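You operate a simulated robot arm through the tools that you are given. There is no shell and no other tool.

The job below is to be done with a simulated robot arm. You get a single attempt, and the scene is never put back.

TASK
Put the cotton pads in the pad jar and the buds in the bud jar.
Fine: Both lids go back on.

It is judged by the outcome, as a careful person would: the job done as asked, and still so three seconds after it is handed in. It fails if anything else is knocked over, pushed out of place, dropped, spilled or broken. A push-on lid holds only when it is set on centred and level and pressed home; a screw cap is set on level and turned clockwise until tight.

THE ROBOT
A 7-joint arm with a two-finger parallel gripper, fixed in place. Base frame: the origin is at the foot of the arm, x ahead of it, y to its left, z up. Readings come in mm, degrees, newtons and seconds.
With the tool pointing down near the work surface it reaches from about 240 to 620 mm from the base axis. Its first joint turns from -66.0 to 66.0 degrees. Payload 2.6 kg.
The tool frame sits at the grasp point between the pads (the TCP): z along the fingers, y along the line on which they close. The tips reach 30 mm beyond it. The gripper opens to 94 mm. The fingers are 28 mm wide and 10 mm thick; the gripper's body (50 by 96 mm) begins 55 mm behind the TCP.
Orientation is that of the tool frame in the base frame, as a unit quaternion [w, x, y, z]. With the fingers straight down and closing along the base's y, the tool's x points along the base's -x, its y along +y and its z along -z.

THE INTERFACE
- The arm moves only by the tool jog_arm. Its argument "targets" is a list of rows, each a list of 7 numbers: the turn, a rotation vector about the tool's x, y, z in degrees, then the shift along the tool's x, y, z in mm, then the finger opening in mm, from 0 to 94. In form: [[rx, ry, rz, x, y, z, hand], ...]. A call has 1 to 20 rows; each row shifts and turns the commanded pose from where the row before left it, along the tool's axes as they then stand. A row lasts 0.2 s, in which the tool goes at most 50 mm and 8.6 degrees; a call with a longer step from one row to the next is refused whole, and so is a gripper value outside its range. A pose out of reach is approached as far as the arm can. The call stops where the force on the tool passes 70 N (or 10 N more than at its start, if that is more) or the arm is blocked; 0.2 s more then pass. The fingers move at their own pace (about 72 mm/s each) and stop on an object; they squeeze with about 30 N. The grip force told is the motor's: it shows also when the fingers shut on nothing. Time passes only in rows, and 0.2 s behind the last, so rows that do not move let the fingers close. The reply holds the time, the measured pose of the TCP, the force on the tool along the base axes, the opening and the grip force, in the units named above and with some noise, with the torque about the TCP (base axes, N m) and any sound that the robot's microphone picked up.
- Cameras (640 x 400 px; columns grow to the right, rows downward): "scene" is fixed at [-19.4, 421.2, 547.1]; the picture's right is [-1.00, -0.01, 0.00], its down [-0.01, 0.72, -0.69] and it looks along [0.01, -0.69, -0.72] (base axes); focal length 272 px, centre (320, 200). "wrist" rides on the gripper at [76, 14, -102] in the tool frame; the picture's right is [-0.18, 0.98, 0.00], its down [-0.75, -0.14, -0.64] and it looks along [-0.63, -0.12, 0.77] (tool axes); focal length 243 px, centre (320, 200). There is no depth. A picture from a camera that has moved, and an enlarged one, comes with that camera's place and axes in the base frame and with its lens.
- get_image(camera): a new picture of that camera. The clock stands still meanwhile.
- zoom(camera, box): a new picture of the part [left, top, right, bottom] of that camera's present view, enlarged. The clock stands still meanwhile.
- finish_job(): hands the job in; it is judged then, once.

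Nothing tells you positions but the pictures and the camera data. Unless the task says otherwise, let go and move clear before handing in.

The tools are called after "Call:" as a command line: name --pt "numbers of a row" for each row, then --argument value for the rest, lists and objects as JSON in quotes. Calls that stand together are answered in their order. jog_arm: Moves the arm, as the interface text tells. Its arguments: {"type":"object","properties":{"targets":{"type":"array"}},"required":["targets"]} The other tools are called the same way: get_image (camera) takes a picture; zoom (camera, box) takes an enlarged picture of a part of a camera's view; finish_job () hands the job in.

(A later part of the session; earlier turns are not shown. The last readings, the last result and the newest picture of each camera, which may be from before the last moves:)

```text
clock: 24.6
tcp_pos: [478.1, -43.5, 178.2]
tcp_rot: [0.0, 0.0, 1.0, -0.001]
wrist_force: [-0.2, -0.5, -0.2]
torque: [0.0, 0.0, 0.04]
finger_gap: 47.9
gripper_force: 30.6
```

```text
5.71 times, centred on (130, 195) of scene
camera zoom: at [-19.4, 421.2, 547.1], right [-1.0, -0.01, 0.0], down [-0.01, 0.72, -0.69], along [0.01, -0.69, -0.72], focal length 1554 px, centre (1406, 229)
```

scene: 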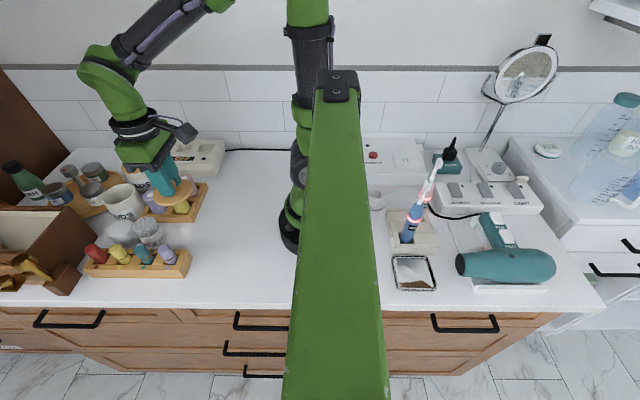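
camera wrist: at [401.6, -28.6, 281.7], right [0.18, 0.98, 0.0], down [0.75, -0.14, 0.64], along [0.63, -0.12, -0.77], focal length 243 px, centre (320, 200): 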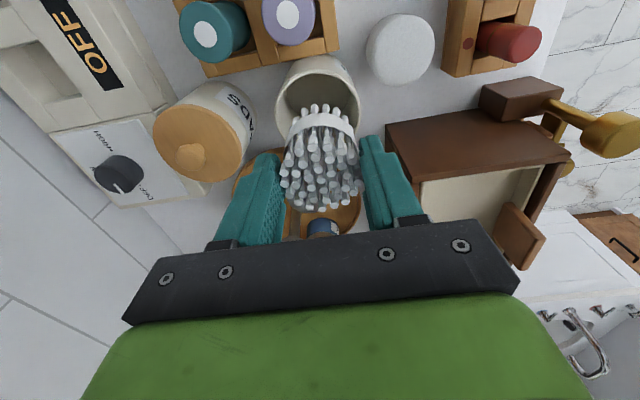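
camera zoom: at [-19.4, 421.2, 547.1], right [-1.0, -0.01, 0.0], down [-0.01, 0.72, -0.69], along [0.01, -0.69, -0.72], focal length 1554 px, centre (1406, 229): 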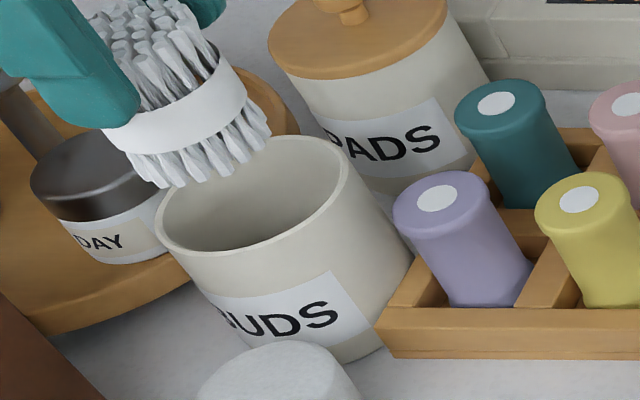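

The jar mouth is about 67 mm inside, centered near (479, -44.8), with its rim at z about 75. I'll nudge 2 mm toward it and lower the bundle into the jar until the fingertips are just above the rim.

Call:
jog_arm --pt "0 0 0 -1 -2 10 36" --pt "0 0 0 0 0 15 36" --pt "0 0 0 0 0 10 36" --pt "0 0 0 0 0 0 36"

Call:
zoom --camera "wrist" --box '[220, 40, 420, 200]'

Call:
zoom --camera "scene" --box '[70, 140, 190, 230]'

```text
clock: 25.6
tcp_pos: [480.3, -46.2, 142.8]
tcp_rot: [0.0, 0.0, 1.0, 0.001]
wrist_force: [0.1, 0.4, -0.8]
torque: [0.01, -0.01, -0.02]
finger_gap: 48.1
gripper_force: 29.5
```

```text
2.50 times, centred on (320, 120) of wrist
camera zoom: at [402.4, -31.9, 246.4], right [0.18, 0.98, 0.0], down [0.75, -0.14, 0.64], along [0.63, -0.12, -0.77], focal length 606 px, centre (320, 400)
```

zoom: 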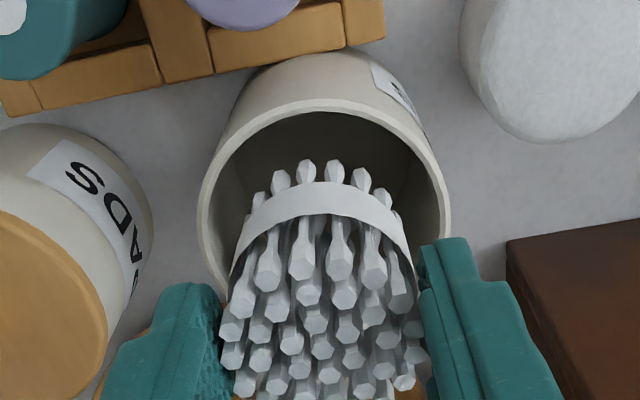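

```text
4.44 times, centred on (130, 185) of scene
camera zoom: at [-19.4, 421.2, 547.1], right [-1.0, -0.01, 0.0], down [-0.01, 0.72, -0.69], along [0.01, -0.69, -0.72], focal length 1209 px, centre (1164, 267)
```

zoom: 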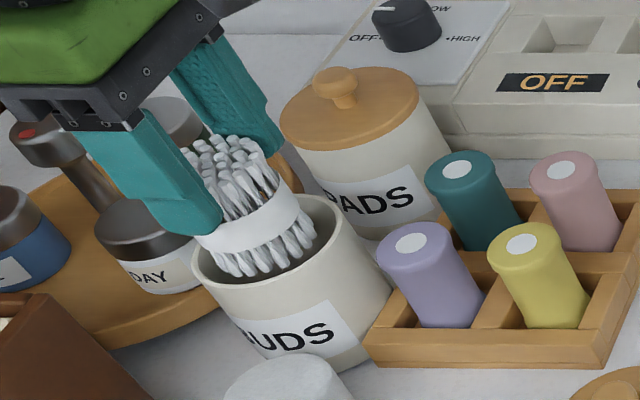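

The bottom of the bundle is inside the mouth with room all round. Lowering further.

Call:
jog_arm --pt "0 0 0 0 0 10 36" --pt "0 0 0 0 0 10 36" --pt "0 0 0 0 0 8 36" --pt "0 0 0 0 0 3 36" --pt "0 0 0 0 0 0 36"

Call:
zoom --camera "wrist" --box '[220, 60, 420, 220]'

Call:
zoom --camera "scene" --box '[70, 140, 190, 230]'

```text
clock: 26.8
tcp_pos: [479.2, -45.1, 112.7]
tcp_rot: [0.001, 0.0, 1.0, 0.0]
wrist_force: [0.0, 0.2, -0.2]
torque: [-0.02, -0.01, 0.03]
finger_gap: 48.0
gripper_force: 30.0
```

```text
2.50 times, centred on (320, 140) of wrist
camera zoom: at [403.1, -30.1, 215.8], right [0.18, 0.98, 0.0], down [0.75, -0.14, 0.64], along [0.63, -0.12, -0.77], focal length 606 px, centre (320, 350)
```

zoom: 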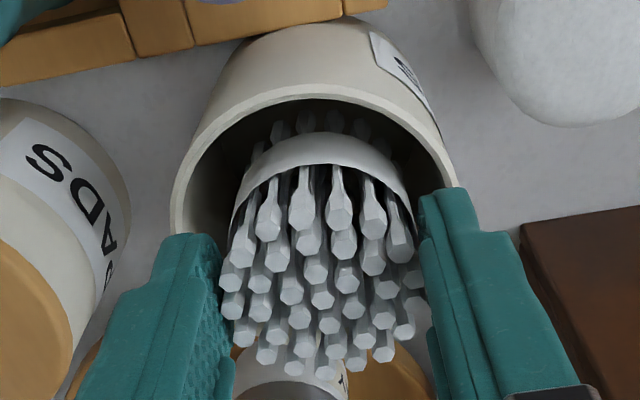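

```text
4.44 times, centred on (130, 185) of scene
camera zoom: at [-19.4, 421.2, 547.1], right [-1.0, -0.01, 0.0], down [-0.01, 0.72, -0.69], along [0.01, -0.69, -0.72], focal length 1209 px, centre (1164, 267)
```

zoom: 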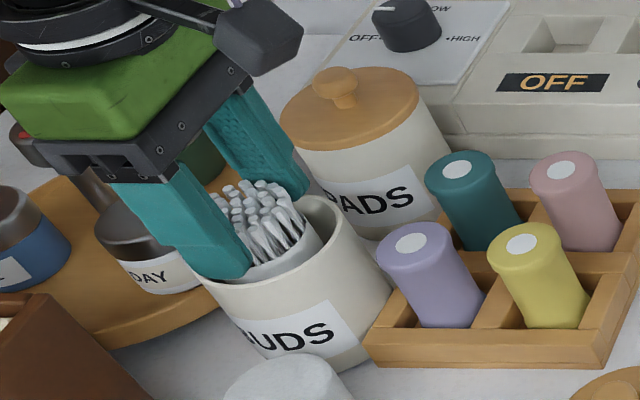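

The bundle is well inside with the tips just above the rim. I'll go 3 mm lower and let it go.

Call:
jog_arm --pt "0 0 0 0 0 3 36" --pt "0 0 0 0 0 0 36"

Call:
jog_arm --pt "0 0 0 0 0 0 64" --pt "0 0 0 0 0 0 64" --pt "0 0 0 0 0 0 64"

Call:
zoom --camera "wrist" --box '[220, 60, 420, 220]'

Call:
zoom --camera "scene" --box '[70, 140, 190, 230]'

```text
clock: 27.4
tcp_pos: [479.2, -44.6, 109.1]
tcp_rot: [0.001, -0.001, 1.0, 0.0]
wrist_force: [0.2, -0.2, -0.5]
torque: [0.0, -0.04, 0.02]
finger_gap: 48.3
gripper_force: 29.7
```

```text
clock: 28.2
tcp_pos: [478.6, -44.8, 109.6]
tcp_rot: [0.001, 0.0, 1.0, -0.001]
wrist_force: [0.5, 0.8, 0.2]
torque: [-0.01, 0.02, -0.01]
finger_gap: 64.2
gripper_force: 0.0
```

```text
2.50 times, centred on (320, 140) of wrist
camera zoom: at [403.6, -29.8, 212.6], right [0.18, 0.98, 0.0], down [0.75, -0.14, 0.64], along [0.63, -0.12, -0.77], focal length 606 px, centre (320, 350)
```

zoom: 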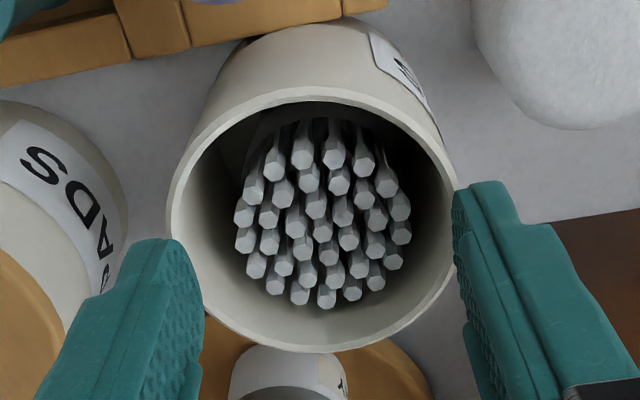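

```text
4.44 times, centred on (130, 185) of scene
camera zoom: at [-19.4, 421.2, 547.1], right [-1.0, -0.01, 0.0], down [-0.01, 0.72, -0.69], along [0.01, -0.69, -0.72], focal length 1209 px, centre (1164, 267)
```

zoom: 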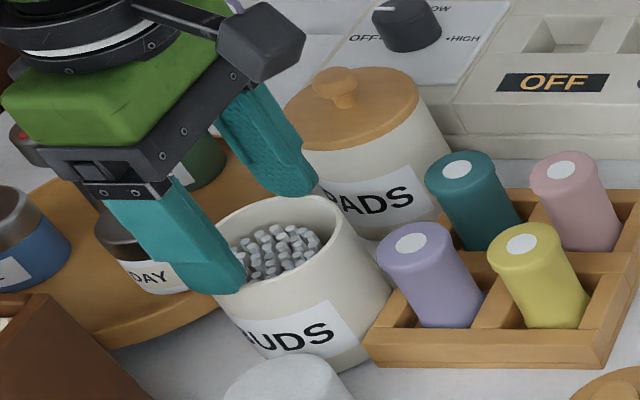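

The buds are standing upright in their jar. Now I'll rise and go back above the lid on the counter.

Call:
jog_arm --pt "0 0 0 0 0 -25 64" --pt "0 0 0 0 0 -40 64" --pt "0 0 0 28.5 -10.6 0 60" --pt "0 0 0 40 17 0 50" --pt "0 0 0 40 17 0 50" --pt "0 0 0 40 17 0 50" --pt "0 0 0 40 17 0 50" --pt "0 0 0 10 13.2 20 50" --pt "0 0 0 0 0 30 50" --pt "0 0 0 0 0 0 50" --pt "0 0 0 0 0 0 50"

Call:
zoom --camera "wrist" --box '[220, 40, 420, 200]'

Call:
zoom --camera "scene" --box '[80, 150, 240, 260]'

```text
clock: 30.6
tcp_pos: [281.3, 25.7, 123.8]
tcp_rot: [0.0, 0.0, 1.0, 0.0]
wrist_force: [-0.5, 0.3, -0.7]
torque: [-0.01, 0.0, 0.01]
finger_gap: 50.0
gripper_force: 0.2
```

```text
2.50 times, centred on (320, 120) of wrist
camera zoom: at [204.3, 40.3, 226.4], right [0.18, 0.98, 0.0], down [0.75, -0.14, 0.64], along [0.63, -0.12, -0.77], focal length 606 px, centre (320, 400)
```

zoom: 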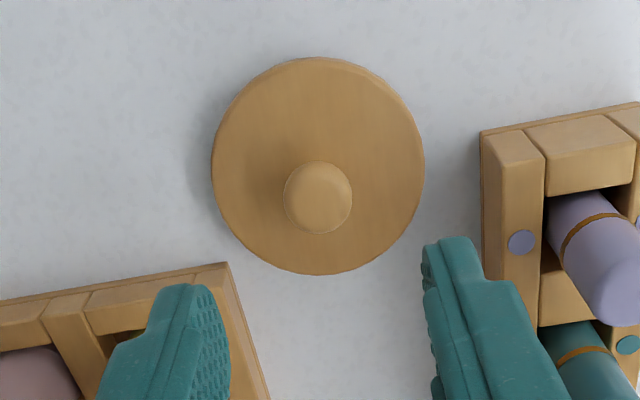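

```text
3.64 times, centred on (160, 205) of scene
camera zoom: at [-19.4, 421.2, 547.1], right [-1.0, -0.01, 0.0], down [-0.01, 0.72, -0.69], along [0.01, -0.69, -0.72], focal length 989 px, centre (902, 182)
```

zoom: 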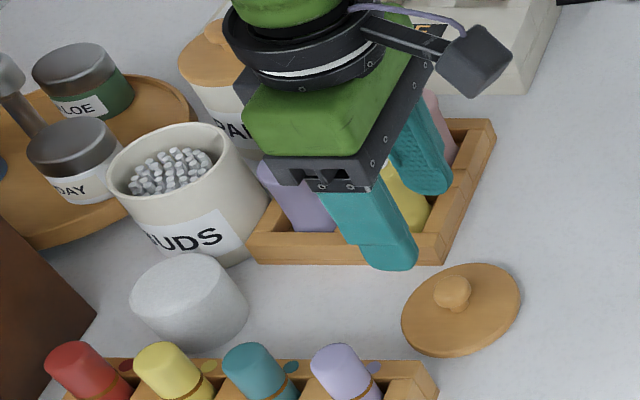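

The lid sits flat on the counter with its center about 2.4 mm ahead of and 1 mm right of the tool axis. I'll correct for that, lower, and take the knob centered.

Call:
jog_arm --pt "0 0 0 -2.4 -1 30 50" --pt "0 0 0 0 0 30 50" --pt "0 0 0 0 0 12 50" --pt "0 0 0 0 0 8 50" --pt "0 0 0 0 0 0 50"

Call:
zoom --camera "wrist" --box '[220, 70, 420, 230]'

```text
clock: 31.8
tcp_pos: [283.3, 24.6, 43.3]
tcp_rot: [0.001, -0.001, 1.0, 0.0]
wrist_force: [-0.6, -0.5, 1.2]
torque: [0.0, 0.03, 0.01]
finger_gap: 50.2
gripper_force: 0.0
```

```text
2.50 times, centred on (320, 150) of wrist
camera zoom: at [207.3, 39.4, 147.3], right [0.18, 0.98, 0.0], down [0.75, -0.14, 0.64], along [0.63, -0.12, -0.77], focal length 606 px, centre (320, 325)
```

zoom: 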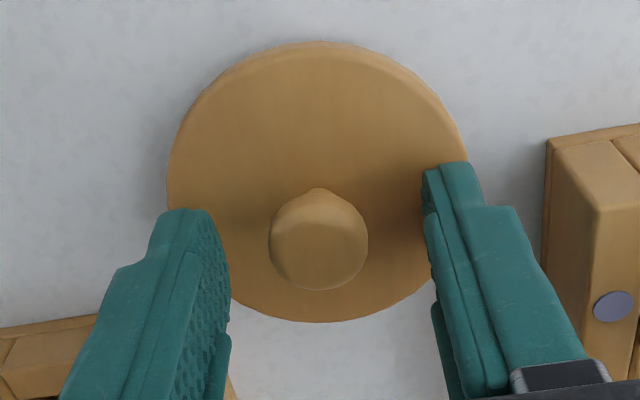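

Knob is centered on the tool axis. Gripping it.

Call:
jog_arm --pt "0 0 0 0 0 0 30" --pt "0 0 0 0 0 0 10" --pt "0 0 0 0 0 0 10" --pt "0 0 0 0 0 0 10"

Call:
jog_arm --pt "0 0 0 0 0 -3 10" --pt "0 0 0 0 0 -10 10" --pt "0 0 0 0 0 -20 10" --pt "0 0 0 0 0 0 10"

Call:
zoom --camera "wrist" --box '[220, 70, 420, 230]'

Call:
zoom --camera "scene" --box '[140, 170, 240, 250]'

```text
clock: 32.8
tcp_pos: [284.1, 25.0, 43.9]
tcp_rot: [0.001, 0.0, 1.0, 0.001]
wrist_force: [-0.2, 0.3, 0.3]
torque: [0.01, 0.02, 0.01]
finger_gap: 20.7
gripper_force: 30.0
```

```text
clock: 33.8
tcp_pos: [281.8, 24.1, 77.1]
tcp_rot: [0.0, 0.0, 1.0, 0.0]
wrist_force: [0.8, 0.1, -0.3]
torque: [-0.01, 0.02, 0.02]
finger_gap: 20.5
gripper_force: 30.5
```

```text
2.50 times, centred on (320, 150) of wrist
camera zoom: at [206.0, 38.5, 180.3], right [0.18, 0.98, 0.0], down [0.75, -0.14, 0.64], along [0.63, -0.12, -0.77], focal length 606 px, centre (320, 325)
```

zoom: 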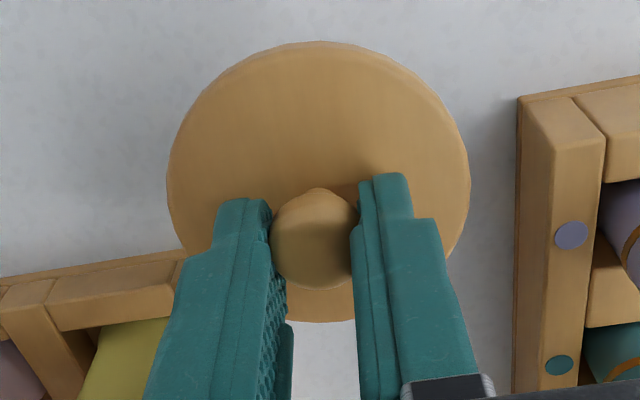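

```text
5.00 times, centred on (190, 210) of scene
camera zoom: at [-19.4, 421.2, 547.1], right [-1.0, -0.01, 0.0], down [-0.01, 0.72, -0.69], along [0.01, -0.69, -0.72], focal length 1360 px, centre (970, 150)
```

zoom: 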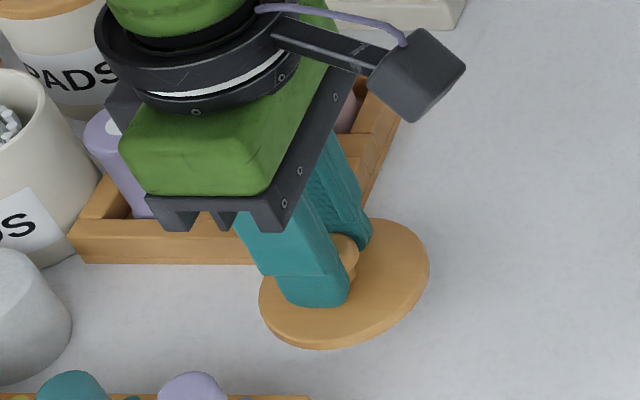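

The lid is held level and centered in the gripper. I'll lift it high and carry it back over the BUDS jar.

Call:
jog_arm --pt "0 0 0 0 0 -35 10" --pt "0 0 0 0 0 -40 10" --pt "0 0 0 0 0 -20 10" --pt "0 0 0 -17 -5.3 0 10" --pt "0 0 0 -40 -14 0 10" --pt "0 0 0 -42 -15 0 10" --pt "0 0 0 -42 -15 0 10" --pt "0 0 0 -36 -13 0 10" --pt "0 0 0 -20 -7 0 10" --pt "0 0 0 0 0 20 10" --pt "0 0 0 0 0 15 10" --pt "0 0 0 0 0 0 10" --pt "0 0 0 0 0 0 10"

Call:
zoom --camera "wrist" --box '[220, 40, 420, 200]'

Call:
zoom --camera "scene" --box '[70, 130, 190, 220]'

```text
clock: 36.6
tcp_pos: [479.1, -44.1, 136.2]
tcp_rot: [0.0, 0.0, 1.0, -0.001]
wrist_force: [-0.2, 0.1, 0.3]
torque: [0.03, 0.0, 0.02]
finger_gap: 20.6
gripper_force: 30.0
```

```text
2.50 times, centred on (320, 120) of wrist
camera zoom: at [403.9, -29.8, 240.1], right [0.18, 0.98, 0.0], down [0.75, -0.14, 0.64], along [0.63, -0.12, -0.77], focal length 606 px, centre (320, 400)
```

zoom: 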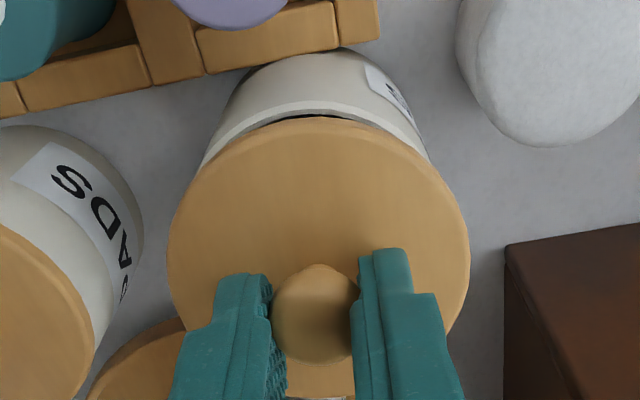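

```text
4.44 times, centred on (130, 175) of scene
camera zoom: at [-19.4, 421.2, 547.1], right [-1.0, -0.01, 0.0], down [-0.01, 0.72, -0.69], along [0.01, -0.69, -0.72], focal length 1209 px, centre (1164, 311)
```

zoom: 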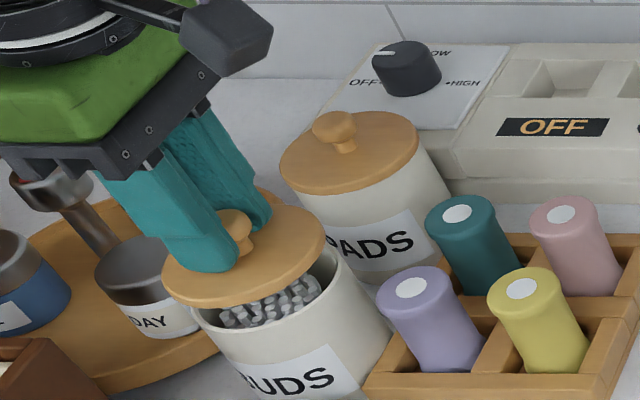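

The lid hangs just above the jar, nearly lined up. I'll zoom on the near rim to fine-check centering before pressing.

Call:
zoom --camera "wrist" --box '[265, 50, 375, 120]'

Call:
zoom --camera "scene" --box '[90, 165, 170, 225]'

```text
5.71 times, centred on (320, 85) of wrist
camera zoom: at [403.9, -29.8, 240.1], right [0.18, 0.98, 0.0], down [0.75, -0.14, 0.64], along [0.63, -0.12, -0.77], focal length 1386 px, centre (320, 857)
```

zoom: 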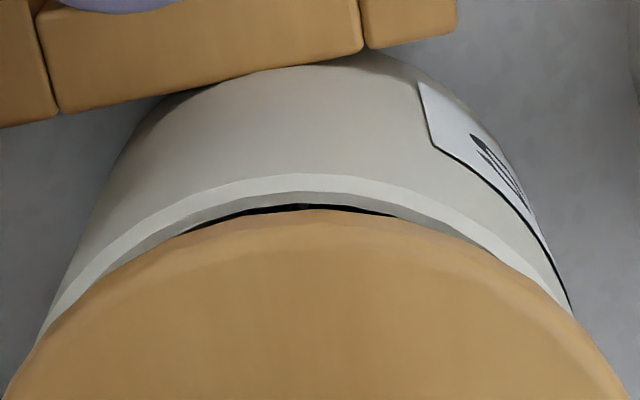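

```text
6.67 times, centred on (130, 195) of scene
camera zoom: at [-19.4, 421.2, 547.1], right [-1.0, -0.01, 0.0], down [-0.01, 0.72, -0.69], along [0.01, -0.69, -0.72], focal length 1813 px, centre (1587, 233)
```

zoom: 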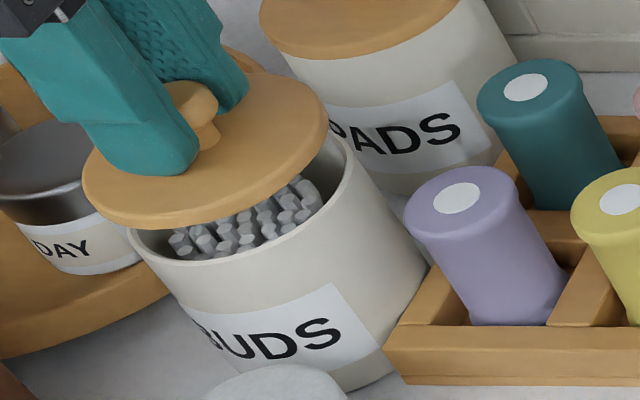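

The lid is centered in x and about 0.8 mm off in y, which I'll correct. Then I'll lower in small steps until it touches.

Call:
jog_arm --pt "0 0 0 0 -0.8 8 10" --pt "0 0 0 0 0 5 10" --pt "0 0 0 0 0 0 10"

Call:
zoom --camera "wrist" --box '[240, 40, 400, 160]'

Call:
zoom --camera "scene" --box '[90, 165, 170, 225]'

```text
clock: 37.4
tcp_pos: [480.6, -47.5, 123.5]
tcp_rot: [0.0, 0.001, 1.0, 0.001]
wrist_force: [-0.2, -0.8, -0.3]
torque: [0.0, -0.03, -0.02]
finger_gap: 20.7
gripper_force: 30.0
```

```text
3.33 times, centred on (320, 100) of wrist
camera zoom: at [403.5, -31.3, 227.7], right [0.18, 0.98, 0.0], down [0.75, -0.14, 0.64], along [0.63, -0.12, -0.77], focal length 809 px, centre (320, 533)
```

zoom: 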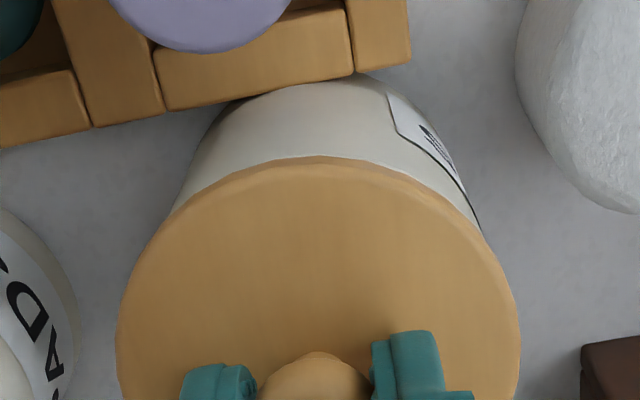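

```text
6.67 times, centred on (130, 195) of scene
camera zoom: at [-19.4, 421.2, 547.1], right [-1.0, -0.01, 0.0], down [-0.01, 0.72, -0.69], along [0.01, -0.69, -0.72], focal length 1813 px, centre (1587, 233)
```

zoom: 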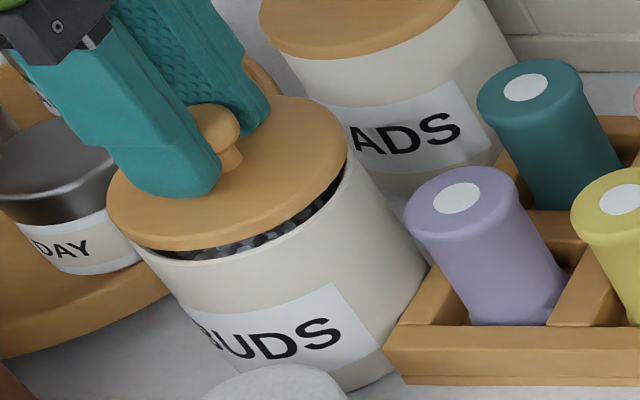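

Just a few mm of gap left and well centered. Lowering in 1.5 mm steps.

Call:
jog_arm --pt "0 0 0 0 0 1.5 10" --pt "0 0 0 0 0 1.5 10" --pt "0 0 0 0 0 0 10"

Call:
zoom --camera "scene" --box '[90, 165, 170, 225]'

Call:
zoom --camera "wrist" --box '[240, 40, 400, 160]'

```text
clock: 38.2
tcp_pos: [478.2, -45.8, 122.1]
tcp_rot: [0.0, 0.0, 1.0, 0.0]
wrist_force: [-0.5, 0.5, -0.6]
torque: [-0.03, -0.03, 0.0]
finger_gap: 20.8
gripper_force: 30.0
```

```text
6.67 times, centred on (130, 195) of scene
camera zoom: at [-19.4, 421.2, 547.1], right [-1.0, -0.01, 0.0], down [-0.01, 0.72, -0.69], along [0.01, -0.69, -0.72], focal length 1813 px, centre (1587, 233)
```

zoom: 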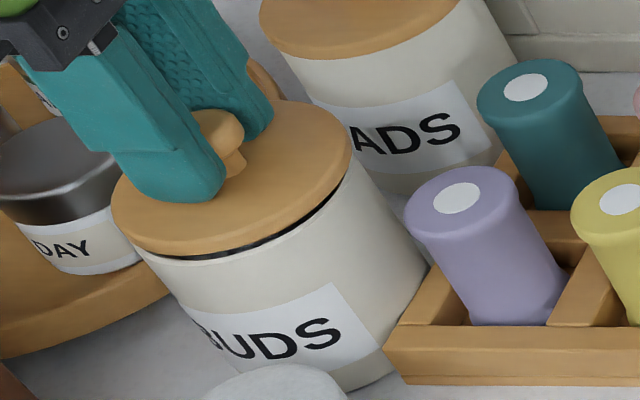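

```text
3.33 times, centred on (320, 100) of wrist
camera zoom: at [403.6, -31.5, 225.0], right [0.18, 0.98, 0.0], down [0.75, -0.14, 0.64], along [0.63, -0.12, -0.77], focal length 809 px, centre (320, 533)
```

zoom: 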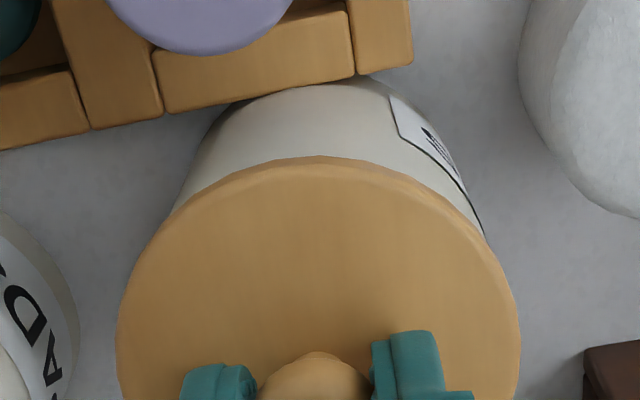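

The lid lines up with its original place in the scene view. Continuing down in 1 mm steps to contact.

Call:
jog_arm --pt "0 0 0 0 0 1 10" --pt "0 0 0 0 0 1 10" --pt "0 0 0 0 0 0 10"

```text
clock: 39.0
tcp_pos: [479.3, -45.7, 119.7]
tcp_rot: [0.0, 0.0, 1.0, 0.0]
wrist_force: [-0.1, 0.1, 0.5]
torque: [-0.01, 0.03, 0.01]
finger_gap: 20.5
gripper_force: 30.3
```

No contact force yet at TCP z 119.7; two more 1 mm steps.

Call:
jog_arm --pt "0 0 0 0 0 1 10" --pt "0 0 0 0 0 0 10"

Call:
zoom --camera "scene" --box '[90, 165, 170, 225]'

```text
clock: 39.6
tcp_pos: [479.6, -45.4, 119.0]
tcp_rot: [0.0, 0.001, 1.0, 0.0]
wrist_force: [0.4, -0.2, -0.7]
torque: [-0.01, -0.03, -0.03]
finger_gap: 20.8
gripper_force: 29.5
```

```text
6.67 times, centred on (130, 195) of scene
camera zoom: at [-19.4, 421.2, 547.1], right [-1.0, -0.01, 0.0], down [-0.01, 0.72, -0.69], along [0.01, -0.69, -0.72], focal length 1813 px, centre (1587, 233)
```

zoom: 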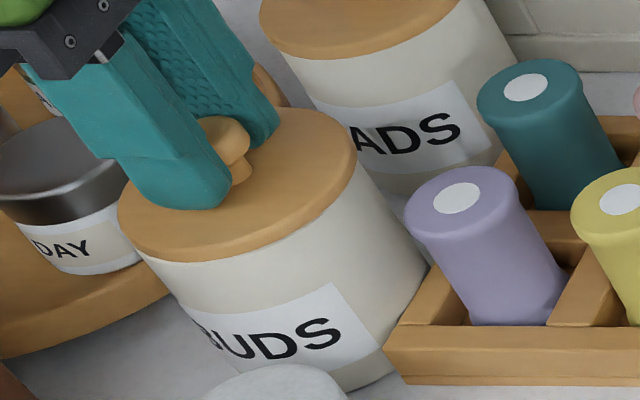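

The lid is nearly seated. I'll continue down and start pressing.

Call:
jog_arm --pt "0 0 0 0 0 1 10" --pt "0 0 0 0 0 0 10"

Call:
jog_arm --pt "0 0 0 0 0 1 10" --pt "0 0 0 0 0 0 10"

```text
clock: 40.2
tcp_pos: [479.2, -45.9, 116.6]
tcp_rot: [0.0, 0.0, 1.0, 0.0]
wrist_force: [-0.8, -0.2, -0.1]
torque: [0.02, -0.01, -0.02]
finger_gap: 20.8
gripper_force: 30.1
```

```text
clock: 40.8
tcp_pos: [479.5, -44.6, 116.5]
tcp_rot: [0.0, 0.0, 1.0, -0.001]
wrist_force: [0.7, 0.0, -0.2]
torque: [0.0, 0.0, -0.02]
finger_gap: 20.9
gripper_force: 30.3
```

Still no contact force at TCP z 116.5. Going on 1 mm at a time.

Call:
jog_arm --pt "0 0 0 0 0 1 10" --pt "0 0 0 0 0 0 10"

Call:
zoom --camera "scene" --box '[90, 165, 170, 225]'

Call:
zoom --camera "wrist" --box '[240, 40, 400, 160]'

```text
clock: 41.4
tcp_pos: [480.4, -47.1, 116.8]
tcp_rot: [0.001, 0.0, 1.0, 0.0]
wrist_force: [0.4, 0.1, 1.4]
torque: [0.01, -0.04, 0.0]
finger_gap: 21.0
gripper_force: 30.2
```

```text
6.67 times, centred on (130, 195) of scene
camera zoom: at [-19.4, 421.2, 547.1], right [-1.0, -0.01, 0.0], down [-0.01, 0.72, -0.69], along [0.01, -0.69, -0.72], focal length 1813 px, centre (1587, 233)
```

zoom: 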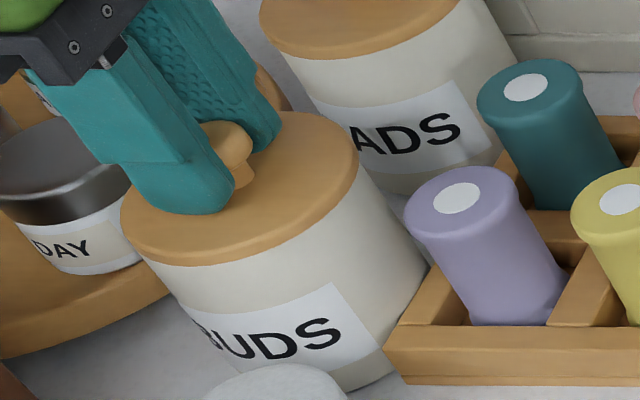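

```text
3.33 times, centred on (320, 100) of wrist
camera zoom: at [403.7, -31.6, 219.1], right [0.18, 0.98, 0.0], down [0.75, -0.14, 0.64], along [0.63, -0.12, -0.77], focal length 809 px, centre (320, 533)
```

zoom: 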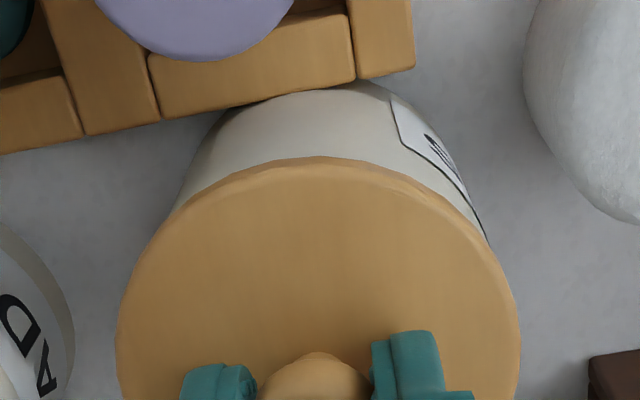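

The gap is closing and the lid is level and even. Pressing further in small steps.

Call:
jog_arm --pt "0 0 0 0 0 1 10" --pt "0 0 0 0 0 0 10"

Call:
jog_arm --pt "0 0 0 0 0 1 10" --pt "0 0 0 0 0 0 10"

```text
clock: 42.0
tcp_pos: [481.0, -46.7, 115.8]
tcp_rot: [0.001, 0.001, 1.0, 0.0]
wrist_force: [-8.7, 1.1, 19.2]
torque: [0.04, 0.66, -0.03]
finger_gap: 20.7
gripper_force: 29.7
```

```text
clock: 42.6
tcp_pos: [480.8, -46.7, 114.2]
tcp_rot: [0.003, 0.0, 1.0, 0.0]
wrist_force: [-9.4, -0.4, 29.5]
torque: [0.03, 0.09, -0.01]
finger_gap: 20.5
gripper_force: 29.9
```

Contact: about 30 N downward. Pressing a bit more to push it home.

Call:
jog_arm --pt "0 0 0 0 0 1 10" --pt "0 0 0 0 0 0 10"

Call:
zoom --camera "scene" --box '[90, 165, 170, 225]'

Call:
zoom --camera "wrist" --box '[240, 40, 400, 160]'

```text
clock: 43.2
tcp_pos: [481.0, -46.2, 114.7]
tcp_rot: [0.003, 0.0, 1.0, -0.001]
wrist_force: [-2.0, -0.7, 28.6]
torque: [0.01, -0.09, -0.01]
finger_gap: 20.8
gripper_force: 30.0
```

```text
6.67 times, centred on (130, 195) of scene
camera zoom: at [-19.5, 421.2, 547.1], right [-1.0, -0.01, 0.0], down [-0.01, 0.72, -0.69], along [0.01, -0.69, -0.72], focal length 1813 px, centre (1587, 233)
```

zoom: 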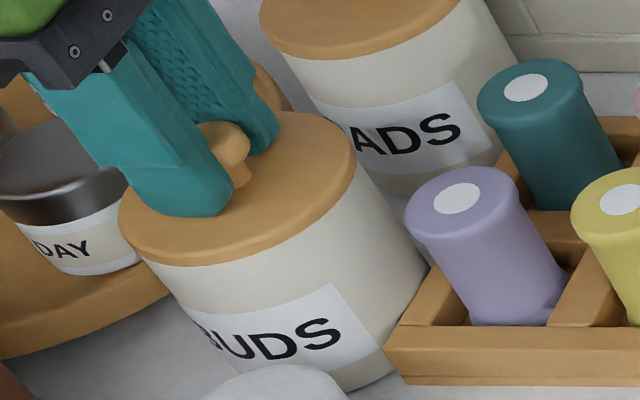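

```text
3.33 times, centred on (320, 100) of wrist
camera zoom: at [404.5, -31.6, 217.1], right [0.18, 0.98, 0.0], down [0.75, -0.14, 0.65], along [0.64, -0.12, -0.76], focal length 809 px, centre (320, 533)
```

zoom: 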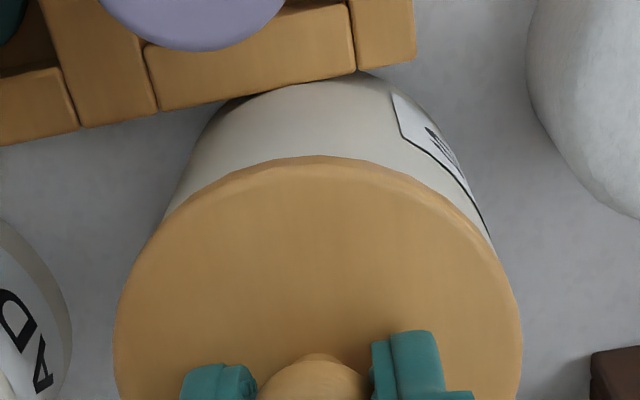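

The force holds near 29 N, so the fingers are likely starting to slip on the knob. I'll ease off, release, and then press with closed fingers on top of the knob.

Call:
jog_arm --pt "0 0 0 0 0 -2 10" --pt "0 0 0 0 0 0 10"

Call:
jog_arm --pt "0 0 0 0 0 0 50" --pt "0 0 0 0 0 0 50" --pt "0 0 0 0 0 -20 50" --pt "0 0 0 0 0 -40 50" --pt "0 0 0 0 0 0 50"

Call:
zoom --camera "scene" --box '[80, 150, 220, 240]'

Call:
zoom --camera "wrist" --box '[220, 40, 420, 200]'

```text
clock: 43.8
tcp_pos: [481.8, -46.3, 115.5]
tcp_rot: [0.001, -0.001, 1.0, 0.0]
wrist_force: [5.3, -0.2, 12.9]
torque: [-0.08, -0.69, 0.0]
finger_gap: 20.6
gripper_force: 29.7
```

```text
clock: 45.0
tcp_pos: [479.0, -47.0, 173.5]
tcp_rot: [-0.001, 0.0, 1.0, 0.0]
wrist_force: [0.4, -0.1, 0.2]
torque: [0.01, 0.02, 0.02]
finger_gap: 50.2
gripper_force: 0.0
heard: snap
```

```text
4.44 times, centred on (150, 195) of scene
camera zoom: at [-19.4, 421.2, 547.1], right [-1.0, -0.01, 0.0], down [-0.01, 0.72, -0.69], along [0.01, -0.69, -0.72], focal length 1209 px, centre (1076, 222)
```

zoom: 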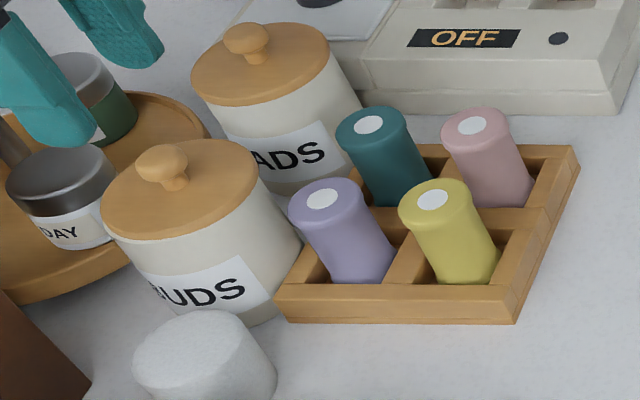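

```text
2.50 times, centred on (320, 120) of wrist
camera zoom: at [402.9, -31.8, 277.7], right [0.18, 0.98, 0.0], down [0.75, -0.14, 0.64], along [0.63, -0.12, -0.77], focal length 606 px, centre (320, 400)
```

zoom: 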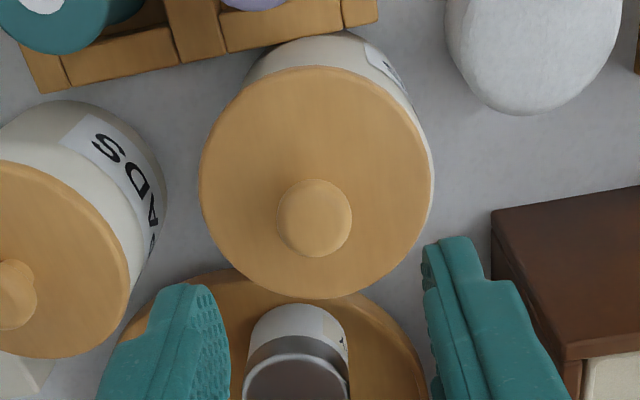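

I heard another snap on release; the lid is on, but looks about 2 mm toward -y compared with the jar. I'll zoom in to judge seating and level.

Call:
zoom --camera "scene" --box '[90, 170, 160, 230]'

Call:
zoom --camera "wrist" --box '[270, 45, 380, 165]'

Call:
zoom --camera "scene" --box '[105, 145, 175, 205]'

```text
6.67 times, centred on (125, 200) of scene
camera zoom: at [-19.4, 421.2, 547.1], right [-1.0, -0.01, 0.0], down [-0.01, 0.72, -0.69], along [0.01, -0.69, -0.72], focal length 1813 px, centre (1620, 200)
```

zoom: 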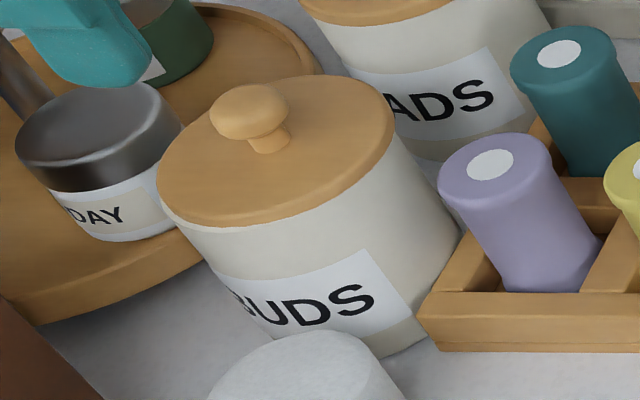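

```text
3.33 times, centred on (325, 105) of wrist
camera zoom: at [402.9, -31.8, 277.7], right [0.18, 0.98, 0.0], down [0.75, -0.14, 0.64], along [0.63, -0.12, -0.77], focal length 809 px, centre (303, 517)
```

zoom: 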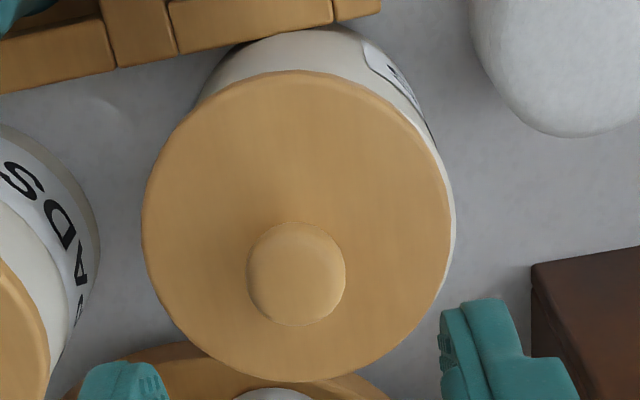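

```text
6.67 times, centred on (140, 175) of scene
camera zoom: at [-19.4, 421.2, 547.1], right [-1.0, -0.01, 0.0], down [-0.01, 0.72, -0.69], along [0.01, -0.69, -0.72], focal length 1813 px, centre (1520, 367)
```

zoom: 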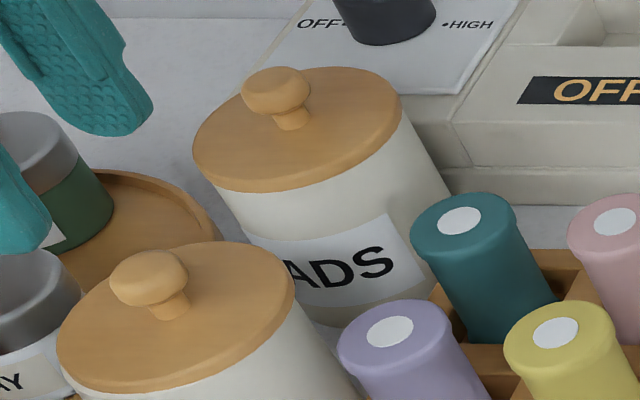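

The lid sits about 2 mm too far toward -y (a sliver of rim shows on the right), so it isn't properly centered. I'll regrip the knob, lift it a little, and recenter it.

Call:
jog_arm --pt "0 0 0 0 -1.2 30 50" --pt "0 0 0 0 0 20 50" --pt "0 0 0 0 0 6.5 50" --pt "0 0 0 0 0 0 50"

Call:
zoom --camera "wrist" --box '[220, 70, 420, 230]'

```text
clock: 46.0
tcp_pos: [479.7, -45.9, 116.3]
tcp_rot: [0.0, 0.0, 1.0, 0.0]
wrist_force: [-0.4, 0.5, -0.5]
torque: [0.01, 0.02, 0.0]
finger_gap: 49.7
gripper_force: 0.0
```

```text
2.50 times, centred on (320, 150) of wrist
camera zoom: at [404.6, -32.0, 219.2], right [0.18, 0.98, 0.0], down [0.75, -0.14, 0.64], along [0.63, -0.12, -0.77], focal length 606 px, centre (320, 325)
```

zoom: 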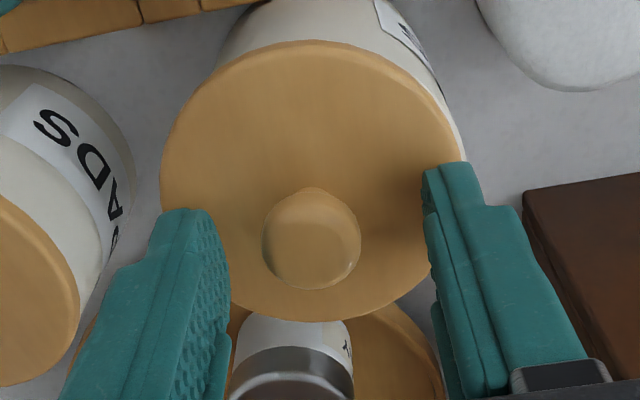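

The knob is about 2 mm to the -y side of the axis; I'll shift to center the fingers on it before closing.

Call:
jog_arm --pt "0 0 0 0 -1.9 0 50" --pt "0 0 0 0 0 0 50" --pt "0 0 0 0 0 0 30" --pt "0 0 0 0 0 0 10" --pt "0 0 0 0 0 0 10" --pt "0 0 0 0 0 0 10"

Call:
jog_arm --pt "0 0 0 0 0 -4 10" --pt "0 0 0 0 0 -6 10" --pt "0 0 0 0 0 -10 10" --pt "0 0 0 0 0 0 10" --pt "0 0 0 0 0 0 10"

Call:
zoom --camera "wrist" --box '[265, 50, 375, 120]'

Call:
zoom --camera "wrist" --box '[220, 40, 420, 200]'

Call:
zoom --camera "scene" --box '[90, 165, 170, 225]'

```text
clock: 47.4
tcp_pos: [481.0, -49.2, 116.4]
tcp_rot: [0.001, 0.0, 1.0, 0.0]
wrist_force: [0.6, 1.6, 1.7]
torque: [0.01, -0.03, 0.0]
finger_gap: 20.7
gripper_force: 30.0
heard: snap
```

```text
clock: 48.6
tcp_pos: [480.5, -49.5, 137.2]
tcp_rot: [0.0, 0.0, 1.0, 0.0]
wrist_force: [-0.4, 0.0, -1.3]
torque: [0.05, -0.01, 0.02]
finger_gap: 20.6
gripper_force: 30.0
```

```text
5.71 times, centred on (320, 85) of wrist
camera zoom: at [403.7, -35.3, 240.6], right [0.18, 0.98, 0.0], down [0.75, -0.14, 0.64], along [0.63, -0.12, -0.77], focal length 1386 px, centre (320, 857)
```

zoom: 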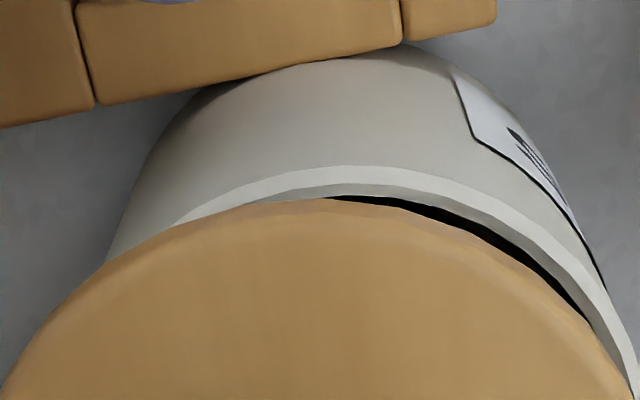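

```text
2.50 times, centred on (320, 120) of wrist
camera zoom: at [403.7, -35.3, 240.6], right [0.18, 0.98, 0.0], down [0.75, -0.14, 0.64], along [0.63, -0.12, -0.77], focal length 606 px, centre (320, 400)
```

zoom: 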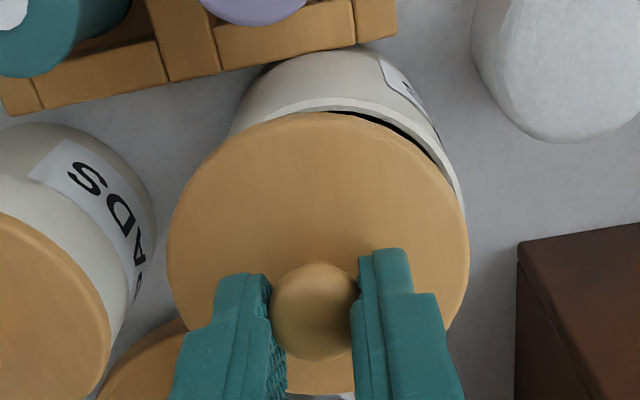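

```text
6.67 times, centred on (130, 195) of scene
camera zoom: at [-19.4, 421.2, 547.1], right [-1.0, -0.01, 0.0], down [-0.01, 0.72, -0.69], along [0.01, -0.69, -0.72], focal length 1813 px, centre (1587, 233)
```

zoom: 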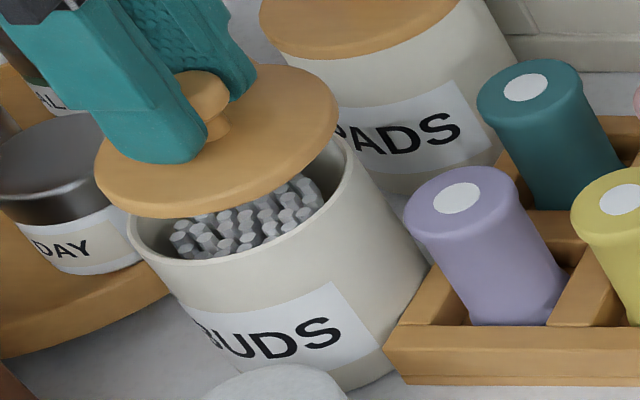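

The lid is back in hand and lifted. It needs to go about +5 mm in y and +1 mm in x; I'll do that here and recheck against the rim before lowering.

Call:
jog_arm --pt "0 0 0 -1.1 5.0 0 10" --pt "0 0 0 0 0 0 10" --pt "0 0 0 0 0 0 10" --pt "0 0 0 0 0 0 10"

Call:
zoom --camera "wrist" --box '[265, 50, 375, 120]'

Call:
zoom --camera "wrist" --box '[240, 50, 400, 200]'

Call:
zoom --camera "scene" --box '[90, 165, 170, 225]'

```text
clock: 49.6
tcp_pos: [481.7, -44.1, 138.8]
tcp_rot: [0.0, 0.0, 1.0, 0.001]
wrist_force: [0.2, -0.1, -0.8]
torque: [0.01, -0.03, 0.03]
finger_gap: 20.4
gripper_force: 30.2
```

```text
5.71 times, centred on (320, 85) of wrist
camera zoom: at [404.7, -29.6, 240.7], right [0.18, 0.98, 0.0], down [0.75, -0.14, 0.64], along [0.63, -0.12, -0.77], focal length 1386 px, centre (320, 857)
```

zoom: 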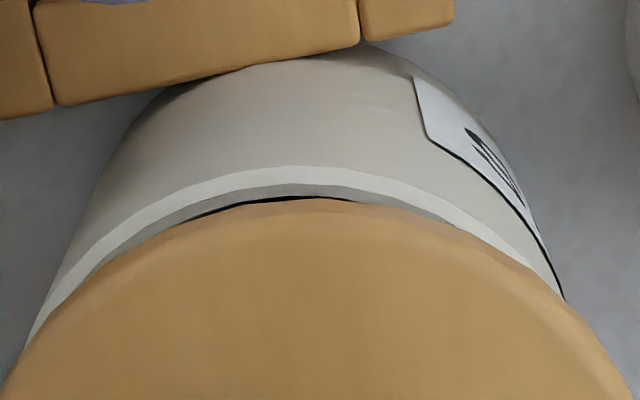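

```text
2.67 times, centred on (320, 125) of wrist
camera zoom: at [404.7, -29.6, 240.7], right [0.18, 0.98, 0.0], down [0.75, -0.14, 0.64], along [0.63, -0.12, -0.77], focal length 647 px, centre (320, 400)
```

zoom: 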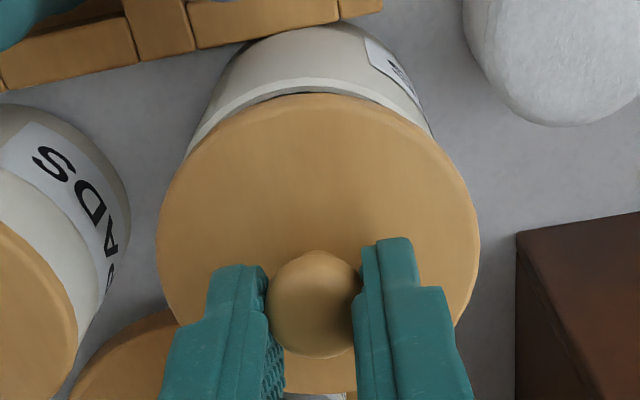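

```text
6.67 times, centred on (130, 195) of scene
camera zoom: at [-19.4, 421.2, 547.1], right [-1.0, -0.01, 0.0], down [-0.01, 0.72, -0.69], along [0.01, -0.69, -0.72], focal length 1813 px, centre (1587, 233)
```

zoom: 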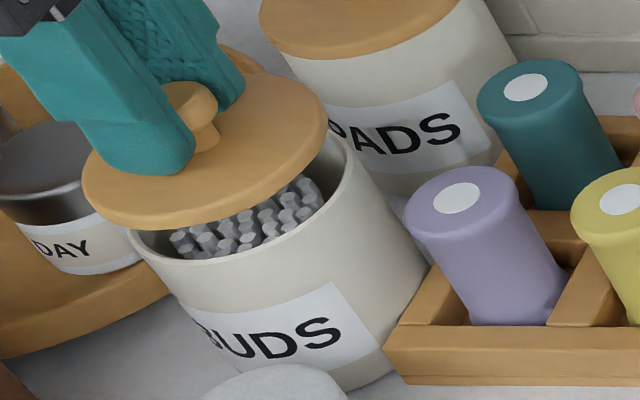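

The lid is now within about 1 mm. A small correction (+0.6 x, -0.9 y), then check again.

Call:
jog_arm --pt "0 0 0 -0.6 -0.9 5 10" --pt "0 0 0 0 0 0 10" --pt "0 0 0 0 0 0 10" --pt "0 0 0 0 0 0 10"

Call:
zoom --camera "wrist" --box '[265, 50, 375, 120]'

Call:
zoom --camera "scene" --box '[90, 165, 170, 225]'

```text
clock: 50.6
tcp_pos: [481.0, -44.1, 131.9]
tcp_rot: [0.0, 0.0, 1.0, 0.0]
wrist_force: [1.6, 0.2, 0.5]
torque: [0.04, -0.03, 0.01]
finger_gap: 20.6
gripper_force: 30.4
```

```text
5.71 times, centred on (320, 85) of wrist
camera zoom: at [405.2, -30.0, 235.4], right [0.18, 0.98, 0.0], down [0.75, -0.14, 0.64], along [0.63, -0.12, -0.77], focal length 1386 px, centre (320, 857)
```

zoom: 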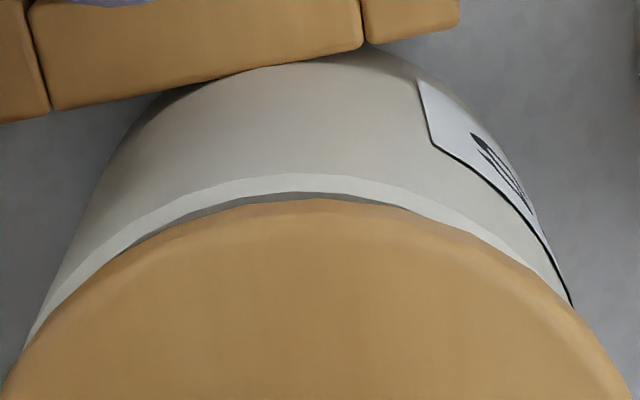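

```text
6.67 times, centred on (130, 195) of scene
camera zoom: at [-19.4, 421.2, 547.1], right [-1.0, -0.01, 0.0], down [-0.01, 0.72, -0.69], along [0.01, -0.69, -0.72], focal length 1813 px, centre (1587, 233)
```

zoom: 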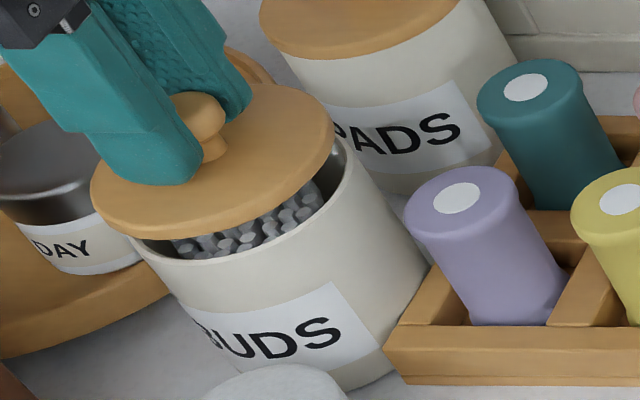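

Nearly there: still roughly 0.8 mm to the +y side. Correcting and lowering toward the rim.

Call:
jog_arm --pt "0 0 0 0 -0.7 5 10" --pt "0 0 0 0 0 4 10" --pt "0 0 0 0 0 0 10" --pt "0 0 0 0 0 0 10"

Call:
zoom --camera "wrist" --box '[265, 50, 375, 120]'

Call:
zoom --camera "scene" --box '[90, 165, 170, 225]'

```text
clock: 51.6
tcp_pos: [481.9, -45.7, 123.8]
tcp_rot: [0.0, 0.0, 1.0, 0.0]
wrist_force: [0.2, -0.5, -0.1]
torque: [0.03, 0.0, 0.02]
finger_gap: 20.8
gripper_force: 30.0
```

```text
5.71 times, centred on (320, 85) of wrist
camera zoom: at [405.5, -30.9, 226.7], right [0.18, 0.98, 0.0], down [0.75, -0.14, 0.64], along [0.63, -0.12, -0.77], focal length 1386 px, centre (320, 857)
```

zoom: 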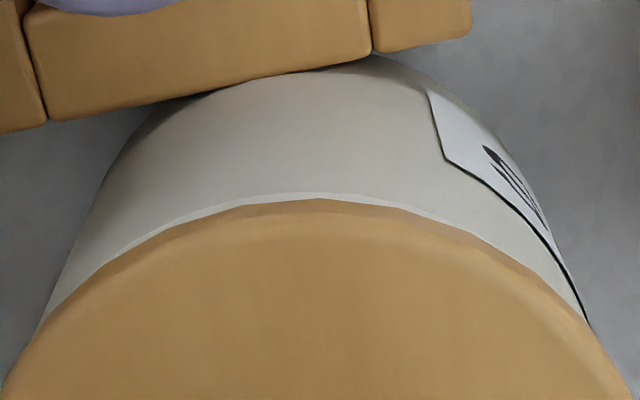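

```text
6.67 times, centred on (130, 195) of scene
camera zoom: at [-19.4, 421.2, 547.1], right [-1.0, -0.01, 0.0], down [-0.01, 0.72, -0.69], along [0.01, -0.69, -0.72], focal length 1813 px, centre (1587, 233)
```

zoom: 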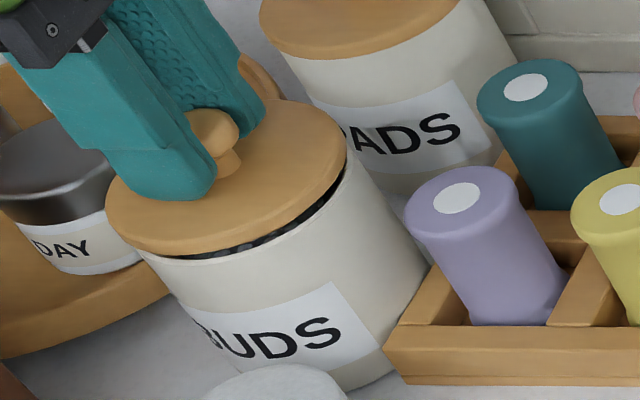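

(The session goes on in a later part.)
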